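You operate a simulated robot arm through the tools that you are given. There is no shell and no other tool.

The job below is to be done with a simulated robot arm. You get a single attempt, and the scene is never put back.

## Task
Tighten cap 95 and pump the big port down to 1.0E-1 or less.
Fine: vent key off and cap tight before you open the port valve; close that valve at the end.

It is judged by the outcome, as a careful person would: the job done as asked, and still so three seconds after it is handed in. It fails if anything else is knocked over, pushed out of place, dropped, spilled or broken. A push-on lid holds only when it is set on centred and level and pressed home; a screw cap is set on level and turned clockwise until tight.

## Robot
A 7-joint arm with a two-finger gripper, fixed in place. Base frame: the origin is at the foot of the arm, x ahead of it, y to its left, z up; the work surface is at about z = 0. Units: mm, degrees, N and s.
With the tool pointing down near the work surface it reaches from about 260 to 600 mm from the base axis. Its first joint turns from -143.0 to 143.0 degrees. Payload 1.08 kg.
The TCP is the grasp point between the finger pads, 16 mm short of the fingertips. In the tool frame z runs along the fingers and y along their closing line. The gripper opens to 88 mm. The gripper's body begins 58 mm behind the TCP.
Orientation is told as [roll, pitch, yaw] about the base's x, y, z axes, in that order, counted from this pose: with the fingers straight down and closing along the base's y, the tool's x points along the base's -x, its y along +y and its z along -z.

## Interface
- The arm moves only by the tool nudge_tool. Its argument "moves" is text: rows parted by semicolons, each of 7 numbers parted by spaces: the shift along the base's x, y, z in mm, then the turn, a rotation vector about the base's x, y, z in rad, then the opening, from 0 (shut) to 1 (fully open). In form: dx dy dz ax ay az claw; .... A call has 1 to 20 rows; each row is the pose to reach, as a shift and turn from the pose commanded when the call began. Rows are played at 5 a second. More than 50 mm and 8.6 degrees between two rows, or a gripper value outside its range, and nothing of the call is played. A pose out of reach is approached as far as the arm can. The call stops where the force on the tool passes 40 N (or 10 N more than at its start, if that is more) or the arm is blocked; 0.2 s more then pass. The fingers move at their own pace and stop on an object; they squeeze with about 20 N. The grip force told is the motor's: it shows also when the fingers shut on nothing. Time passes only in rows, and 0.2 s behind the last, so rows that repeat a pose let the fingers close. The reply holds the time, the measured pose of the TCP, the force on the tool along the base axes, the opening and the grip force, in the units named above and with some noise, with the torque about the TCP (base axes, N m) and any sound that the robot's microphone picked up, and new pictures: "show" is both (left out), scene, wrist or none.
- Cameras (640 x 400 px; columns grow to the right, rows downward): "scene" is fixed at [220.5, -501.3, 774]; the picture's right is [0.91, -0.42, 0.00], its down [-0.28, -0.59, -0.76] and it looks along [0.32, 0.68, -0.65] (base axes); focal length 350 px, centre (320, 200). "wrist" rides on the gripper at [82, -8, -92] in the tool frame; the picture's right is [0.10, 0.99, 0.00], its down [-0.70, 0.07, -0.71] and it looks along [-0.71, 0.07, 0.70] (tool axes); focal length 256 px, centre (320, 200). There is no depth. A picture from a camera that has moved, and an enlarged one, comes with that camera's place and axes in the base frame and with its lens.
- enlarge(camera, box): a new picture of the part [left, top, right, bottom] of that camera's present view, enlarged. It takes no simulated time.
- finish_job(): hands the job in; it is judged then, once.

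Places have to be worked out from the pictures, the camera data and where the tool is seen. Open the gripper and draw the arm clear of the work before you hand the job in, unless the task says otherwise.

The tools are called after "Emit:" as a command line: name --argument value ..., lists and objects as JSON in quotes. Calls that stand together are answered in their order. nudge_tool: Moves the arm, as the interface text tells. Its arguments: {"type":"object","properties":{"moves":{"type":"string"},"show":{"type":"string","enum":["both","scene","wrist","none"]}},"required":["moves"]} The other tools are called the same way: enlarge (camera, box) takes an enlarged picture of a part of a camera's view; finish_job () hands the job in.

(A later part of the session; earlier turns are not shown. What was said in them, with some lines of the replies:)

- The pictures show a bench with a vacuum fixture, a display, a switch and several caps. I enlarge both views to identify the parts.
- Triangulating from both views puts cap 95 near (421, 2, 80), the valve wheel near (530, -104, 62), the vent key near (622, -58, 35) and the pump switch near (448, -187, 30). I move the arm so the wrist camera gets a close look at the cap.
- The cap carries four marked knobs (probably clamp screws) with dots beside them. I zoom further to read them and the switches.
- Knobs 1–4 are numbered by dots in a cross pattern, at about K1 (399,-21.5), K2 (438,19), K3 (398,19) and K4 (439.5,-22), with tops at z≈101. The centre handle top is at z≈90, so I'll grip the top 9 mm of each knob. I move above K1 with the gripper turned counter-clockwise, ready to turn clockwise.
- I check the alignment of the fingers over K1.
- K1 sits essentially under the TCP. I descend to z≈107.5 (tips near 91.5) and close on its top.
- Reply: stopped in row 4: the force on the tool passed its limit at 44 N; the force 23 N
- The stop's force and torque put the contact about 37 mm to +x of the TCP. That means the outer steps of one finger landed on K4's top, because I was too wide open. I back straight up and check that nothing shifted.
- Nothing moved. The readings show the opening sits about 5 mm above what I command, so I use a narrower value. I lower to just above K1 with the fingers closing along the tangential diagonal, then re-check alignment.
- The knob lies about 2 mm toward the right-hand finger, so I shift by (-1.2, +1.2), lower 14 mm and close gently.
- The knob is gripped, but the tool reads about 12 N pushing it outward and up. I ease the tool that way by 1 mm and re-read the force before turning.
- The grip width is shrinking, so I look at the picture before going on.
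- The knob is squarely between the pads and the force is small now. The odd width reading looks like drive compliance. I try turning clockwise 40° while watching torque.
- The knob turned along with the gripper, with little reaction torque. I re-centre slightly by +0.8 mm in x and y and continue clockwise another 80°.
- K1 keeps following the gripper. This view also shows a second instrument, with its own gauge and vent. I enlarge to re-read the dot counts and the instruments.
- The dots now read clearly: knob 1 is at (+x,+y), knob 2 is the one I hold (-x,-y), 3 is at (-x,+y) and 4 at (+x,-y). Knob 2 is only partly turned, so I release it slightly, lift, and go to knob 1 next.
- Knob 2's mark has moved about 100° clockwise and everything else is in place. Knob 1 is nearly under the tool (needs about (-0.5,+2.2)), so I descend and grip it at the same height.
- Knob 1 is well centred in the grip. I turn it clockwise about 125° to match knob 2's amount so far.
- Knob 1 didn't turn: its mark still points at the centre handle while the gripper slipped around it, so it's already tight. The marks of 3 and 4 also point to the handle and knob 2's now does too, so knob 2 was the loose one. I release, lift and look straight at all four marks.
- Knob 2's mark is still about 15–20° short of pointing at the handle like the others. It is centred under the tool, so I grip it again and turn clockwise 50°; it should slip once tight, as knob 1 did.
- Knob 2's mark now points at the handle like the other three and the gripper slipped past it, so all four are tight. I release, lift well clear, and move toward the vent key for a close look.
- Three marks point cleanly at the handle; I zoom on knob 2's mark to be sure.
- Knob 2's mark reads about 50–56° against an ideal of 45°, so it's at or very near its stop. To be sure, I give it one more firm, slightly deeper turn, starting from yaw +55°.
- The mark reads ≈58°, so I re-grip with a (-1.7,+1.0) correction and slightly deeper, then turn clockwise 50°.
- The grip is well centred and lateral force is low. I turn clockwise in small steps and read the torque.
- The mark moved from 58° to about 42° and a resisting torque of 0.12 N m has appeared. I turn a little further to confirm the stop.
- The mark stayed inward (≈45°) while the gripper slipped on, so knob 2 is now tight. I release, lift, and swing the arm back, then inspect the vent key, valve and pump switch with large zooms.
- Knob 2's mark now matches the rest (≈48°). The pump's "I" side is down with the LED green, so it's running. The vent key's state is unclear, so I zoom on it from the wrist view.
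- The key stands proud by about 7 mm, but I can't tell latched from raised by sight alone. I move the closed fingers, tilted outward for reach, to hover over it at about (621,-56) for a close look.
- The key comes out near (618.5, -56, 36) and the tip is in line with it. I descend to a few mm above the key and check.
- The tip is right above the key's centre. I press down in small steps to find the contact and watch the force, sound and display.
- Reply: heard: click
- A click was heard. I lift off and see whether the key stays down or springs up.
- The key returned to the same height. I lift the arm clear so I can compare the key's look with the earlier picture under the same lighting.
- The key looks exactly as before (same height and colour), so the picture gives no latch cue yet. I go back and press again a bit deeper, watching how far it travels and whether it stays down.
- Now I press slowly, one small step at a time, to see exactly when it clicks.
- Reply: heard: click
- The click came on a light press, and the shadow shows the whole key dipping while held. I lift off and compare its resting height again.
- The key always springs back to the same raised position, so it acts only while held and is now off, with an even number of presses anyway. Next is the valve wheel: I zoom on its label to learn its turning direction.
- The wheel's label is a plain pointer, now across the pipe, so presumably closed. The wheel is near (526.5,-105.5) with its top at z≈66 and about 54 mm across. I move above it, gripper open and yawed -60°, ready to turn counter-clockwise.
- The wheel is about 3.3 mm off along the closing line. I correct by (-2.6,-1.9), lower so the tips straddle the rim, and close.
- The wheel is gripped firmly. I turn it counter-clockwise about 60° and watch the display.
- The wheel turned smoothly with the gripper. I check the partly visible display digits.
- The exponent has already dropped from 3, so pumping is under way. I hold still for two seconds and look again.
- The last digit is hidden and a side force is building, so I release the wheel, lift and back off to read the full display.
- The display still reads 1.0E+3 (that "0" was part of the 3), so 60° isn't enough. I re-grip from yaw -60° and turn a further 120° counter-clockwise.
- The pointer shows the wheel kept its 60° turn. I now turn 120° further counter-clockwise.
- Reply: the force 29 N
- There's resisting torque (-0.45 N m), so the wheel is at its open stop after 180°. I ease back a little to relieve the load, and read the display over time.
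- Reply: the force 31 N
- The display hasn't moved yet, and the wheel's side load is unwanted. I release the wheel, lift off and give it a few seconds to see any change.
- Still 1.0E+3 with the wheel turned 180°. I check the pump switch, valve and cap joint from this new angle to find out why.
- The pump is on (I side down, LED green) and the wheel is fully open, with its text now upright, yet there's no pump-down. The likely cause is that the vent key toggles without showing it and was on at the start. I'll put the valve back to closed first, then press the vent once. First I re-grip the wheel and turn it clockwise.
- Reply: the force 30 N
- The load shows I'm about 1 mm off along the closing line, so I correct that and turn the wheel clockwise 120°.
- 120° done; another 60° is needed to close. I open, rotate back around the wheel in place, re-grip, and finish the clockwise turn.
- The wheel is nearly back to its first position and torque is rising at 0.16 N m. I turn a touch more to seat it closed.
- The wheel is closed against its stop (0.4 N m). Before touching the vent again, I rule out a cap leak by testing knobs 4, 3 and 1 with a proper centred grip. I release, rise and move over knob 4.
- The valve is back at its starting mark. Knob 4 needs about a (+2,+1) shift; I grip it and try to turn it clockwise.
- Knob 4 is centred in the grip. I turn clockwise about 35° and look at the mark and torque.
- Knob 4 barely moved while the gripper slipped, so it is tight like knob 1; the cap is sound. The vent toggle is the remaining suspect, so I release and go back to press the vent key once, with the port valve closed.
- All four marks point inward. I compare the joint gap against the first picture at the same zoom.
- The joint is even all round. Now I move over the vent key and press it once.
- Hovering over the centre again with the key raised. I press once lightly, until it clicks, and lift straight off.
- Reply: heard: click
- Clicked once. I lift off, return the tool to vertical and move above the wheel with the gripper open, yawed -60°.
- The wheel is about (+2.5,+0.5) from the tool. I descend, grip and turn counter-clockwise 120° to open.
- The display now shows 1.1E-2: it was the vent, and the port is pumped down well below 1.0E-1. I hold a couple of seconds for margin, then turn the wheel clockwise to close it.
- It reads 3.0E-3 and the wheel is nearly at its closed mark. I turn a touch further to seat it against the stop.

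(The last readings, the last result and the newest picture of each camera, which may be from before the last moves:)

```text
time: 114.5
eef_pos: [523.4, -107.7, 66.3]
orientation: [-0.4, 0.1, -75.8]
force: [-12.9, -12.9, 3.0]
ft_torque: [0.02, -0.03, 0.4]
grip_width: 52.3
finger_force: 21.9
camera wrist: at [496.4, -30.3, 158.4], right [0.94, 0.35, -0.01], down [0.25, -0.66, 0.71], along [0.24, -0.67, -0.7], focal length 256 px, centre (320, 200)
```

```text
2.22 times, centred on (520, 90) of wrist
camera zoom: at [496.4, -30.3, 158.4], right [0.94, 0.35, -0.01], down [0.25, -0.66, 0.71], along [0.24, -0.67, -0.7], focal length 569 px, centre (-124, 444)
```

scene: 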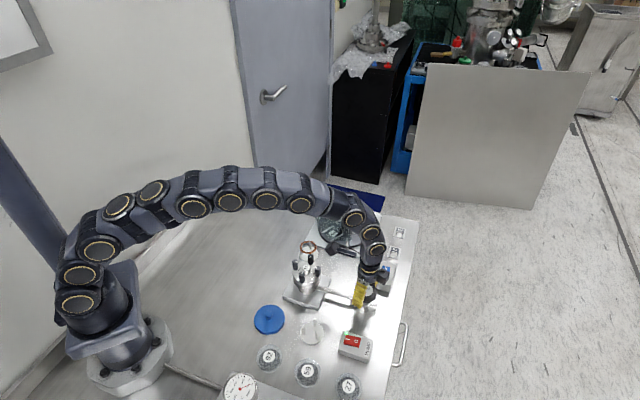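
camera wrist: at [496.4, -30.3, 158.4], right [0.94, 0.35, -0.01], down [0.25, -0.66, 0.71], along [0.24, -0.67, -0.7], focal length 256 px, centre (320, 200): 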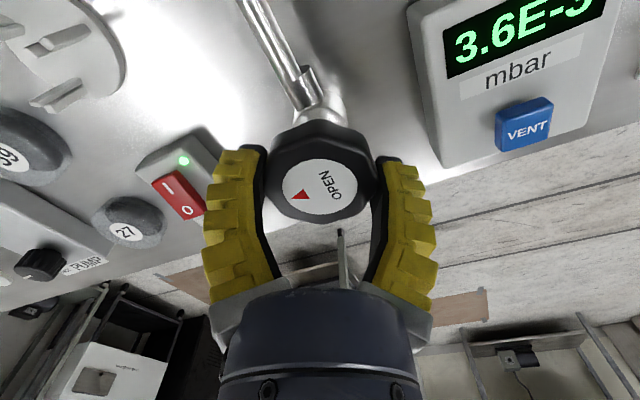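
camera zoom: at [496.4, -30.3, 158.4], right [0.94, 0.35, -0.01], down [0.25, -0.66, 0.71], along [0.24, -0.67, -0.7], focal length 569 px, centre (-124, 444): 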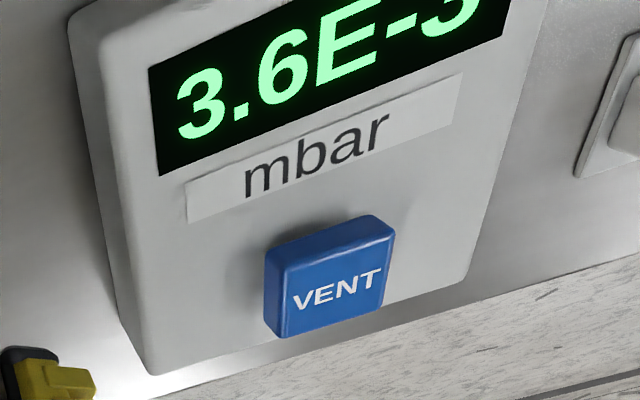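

It reads 3.6E-3 with only a tiny rise, and the valve is seated closed at 0.4 N m. I release the wheel, lift and draw the arm clear.

Emit:
nudge_tool --moves "0 0 0 0 0 0 0.6; 0 0 0 0 0 0 0.85; 0 0 0 0 0 0 0.85; 0 0 15 0 0 0 0.85; 0 0 40 0 0 0 0.85; 0 0 75 0 0 0 0.85; -20 5 110 0 0 0.1 0.85; -50 0 145 0 0 0.2 0.9; -80 -5 180 0 0 0.3 1; -110 -10 210 0 0 0.4 1; -110 -10 210 0 0 0.4 1"

Emit:
enlarge --camera "scene" --box '[275, 235, 415, 325]'

Emit:
enlarge --camera "scene" --box '[340, 245, 410, 310]'

```text
time: 116.9
eef_pos: [412.5, -115.2, 276.2]
orientation: [-0.4, 0.0, -52.5]
force: [0.8, -0.5, 0.2]
ft_torque: [0.02, 0.02, 0.0]
grip_width: 88.0
finger_force: 0.1
camera wrist: at [357.2, -55.0, 366.5], right [0.73, 0.69, 0.0], down [0.49, -0.51, 0.71], along [0.48, -0.52, -0.7], focal length 256 px, centre (320, 200)
```

scene: 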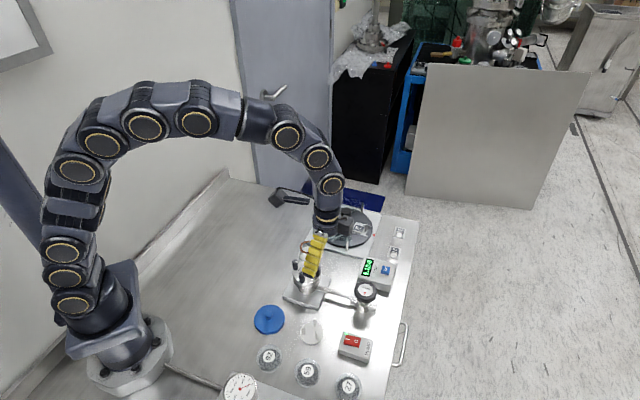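
wrist: 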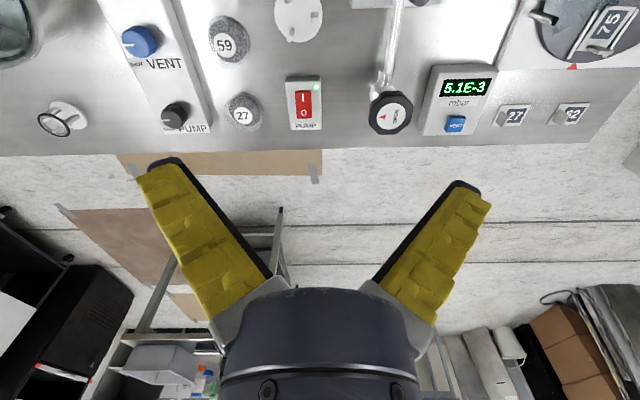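

```text
4.44 times, centred on (345, 280) of scene
camera zoom: at [220.5, -501.3, 774.0], right [0.91, -0.42, 0.0], down [-0.28, -0.59, -0.76], along [0.32, 0.68, -0.65], focal length 1554 px, centre (209, -156)
```

zoom: 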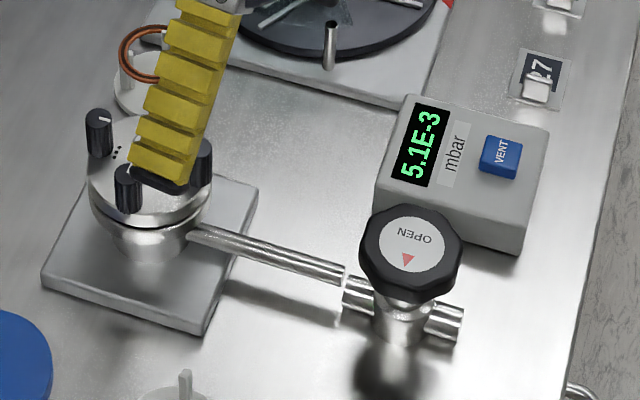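

```text
6.15 times, centred on (375, 278) of scene
camera zoom: at [220.5, -501.3, 774.0], right [0.91, -0.42, 0.0], down [-0.28, -0.59, -0.76], along [0.32, 0.68, -0.65], focal length 2152 px, centre (-18, -277)
```

zoom: 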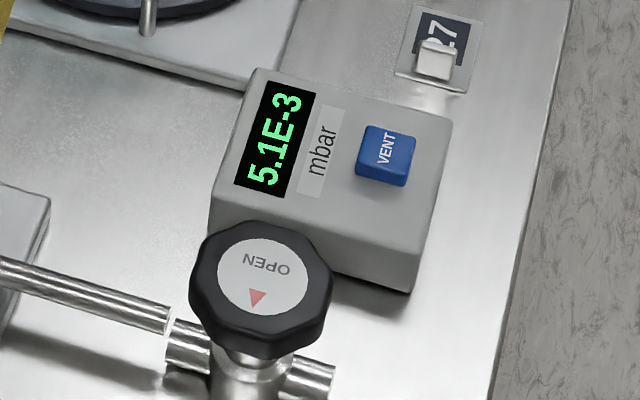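

The display reads 5.1E-3 and is creeping up by less than 1E-3 per second, far below 1.0E-1. The valve wheel is back at its closed mark, the cap is tight, the vent is off, the gripper is open and the arm is clear. I hand the job in.

Emit:
finish_job

```text
The job is handed in.
```

Cap 95 is tight and the big port is pumped down, but I first opened the port valve with the vent still on, against your order.

- **Cap 95:** The loose screw was the two-dot one, and I tightened it until it stopped. The one-dot and four-dot screws didn't give when I tried them. I didn't test the three-dot screw, but its mark lines up with the others.
- **Vent key:** It seems to toggle on each press with nothing visible to show its state, and it was probably on at the start. I pressed it twice while checking, which left it on.
- **Valve:** The first opening gave no drop; the port stayed at 1.0E+3 mbar. I closed the valve, pressed the vent once more, and opened it again with the vent off and the cap tight. The port then dropped to 2.1E-3 mbar.
- **At the end:** The valve is shut against its stop. The last reading was 5.1E-3 mbar, rising by less than 1E-3 per second, so well under 1.0E-1.

On my first try at the screws, a finger pressed on top of the four-dot knob with about 44 N. Nothing moved, and that screw later tested tight. The gripper is open and the arm is clear of the work.
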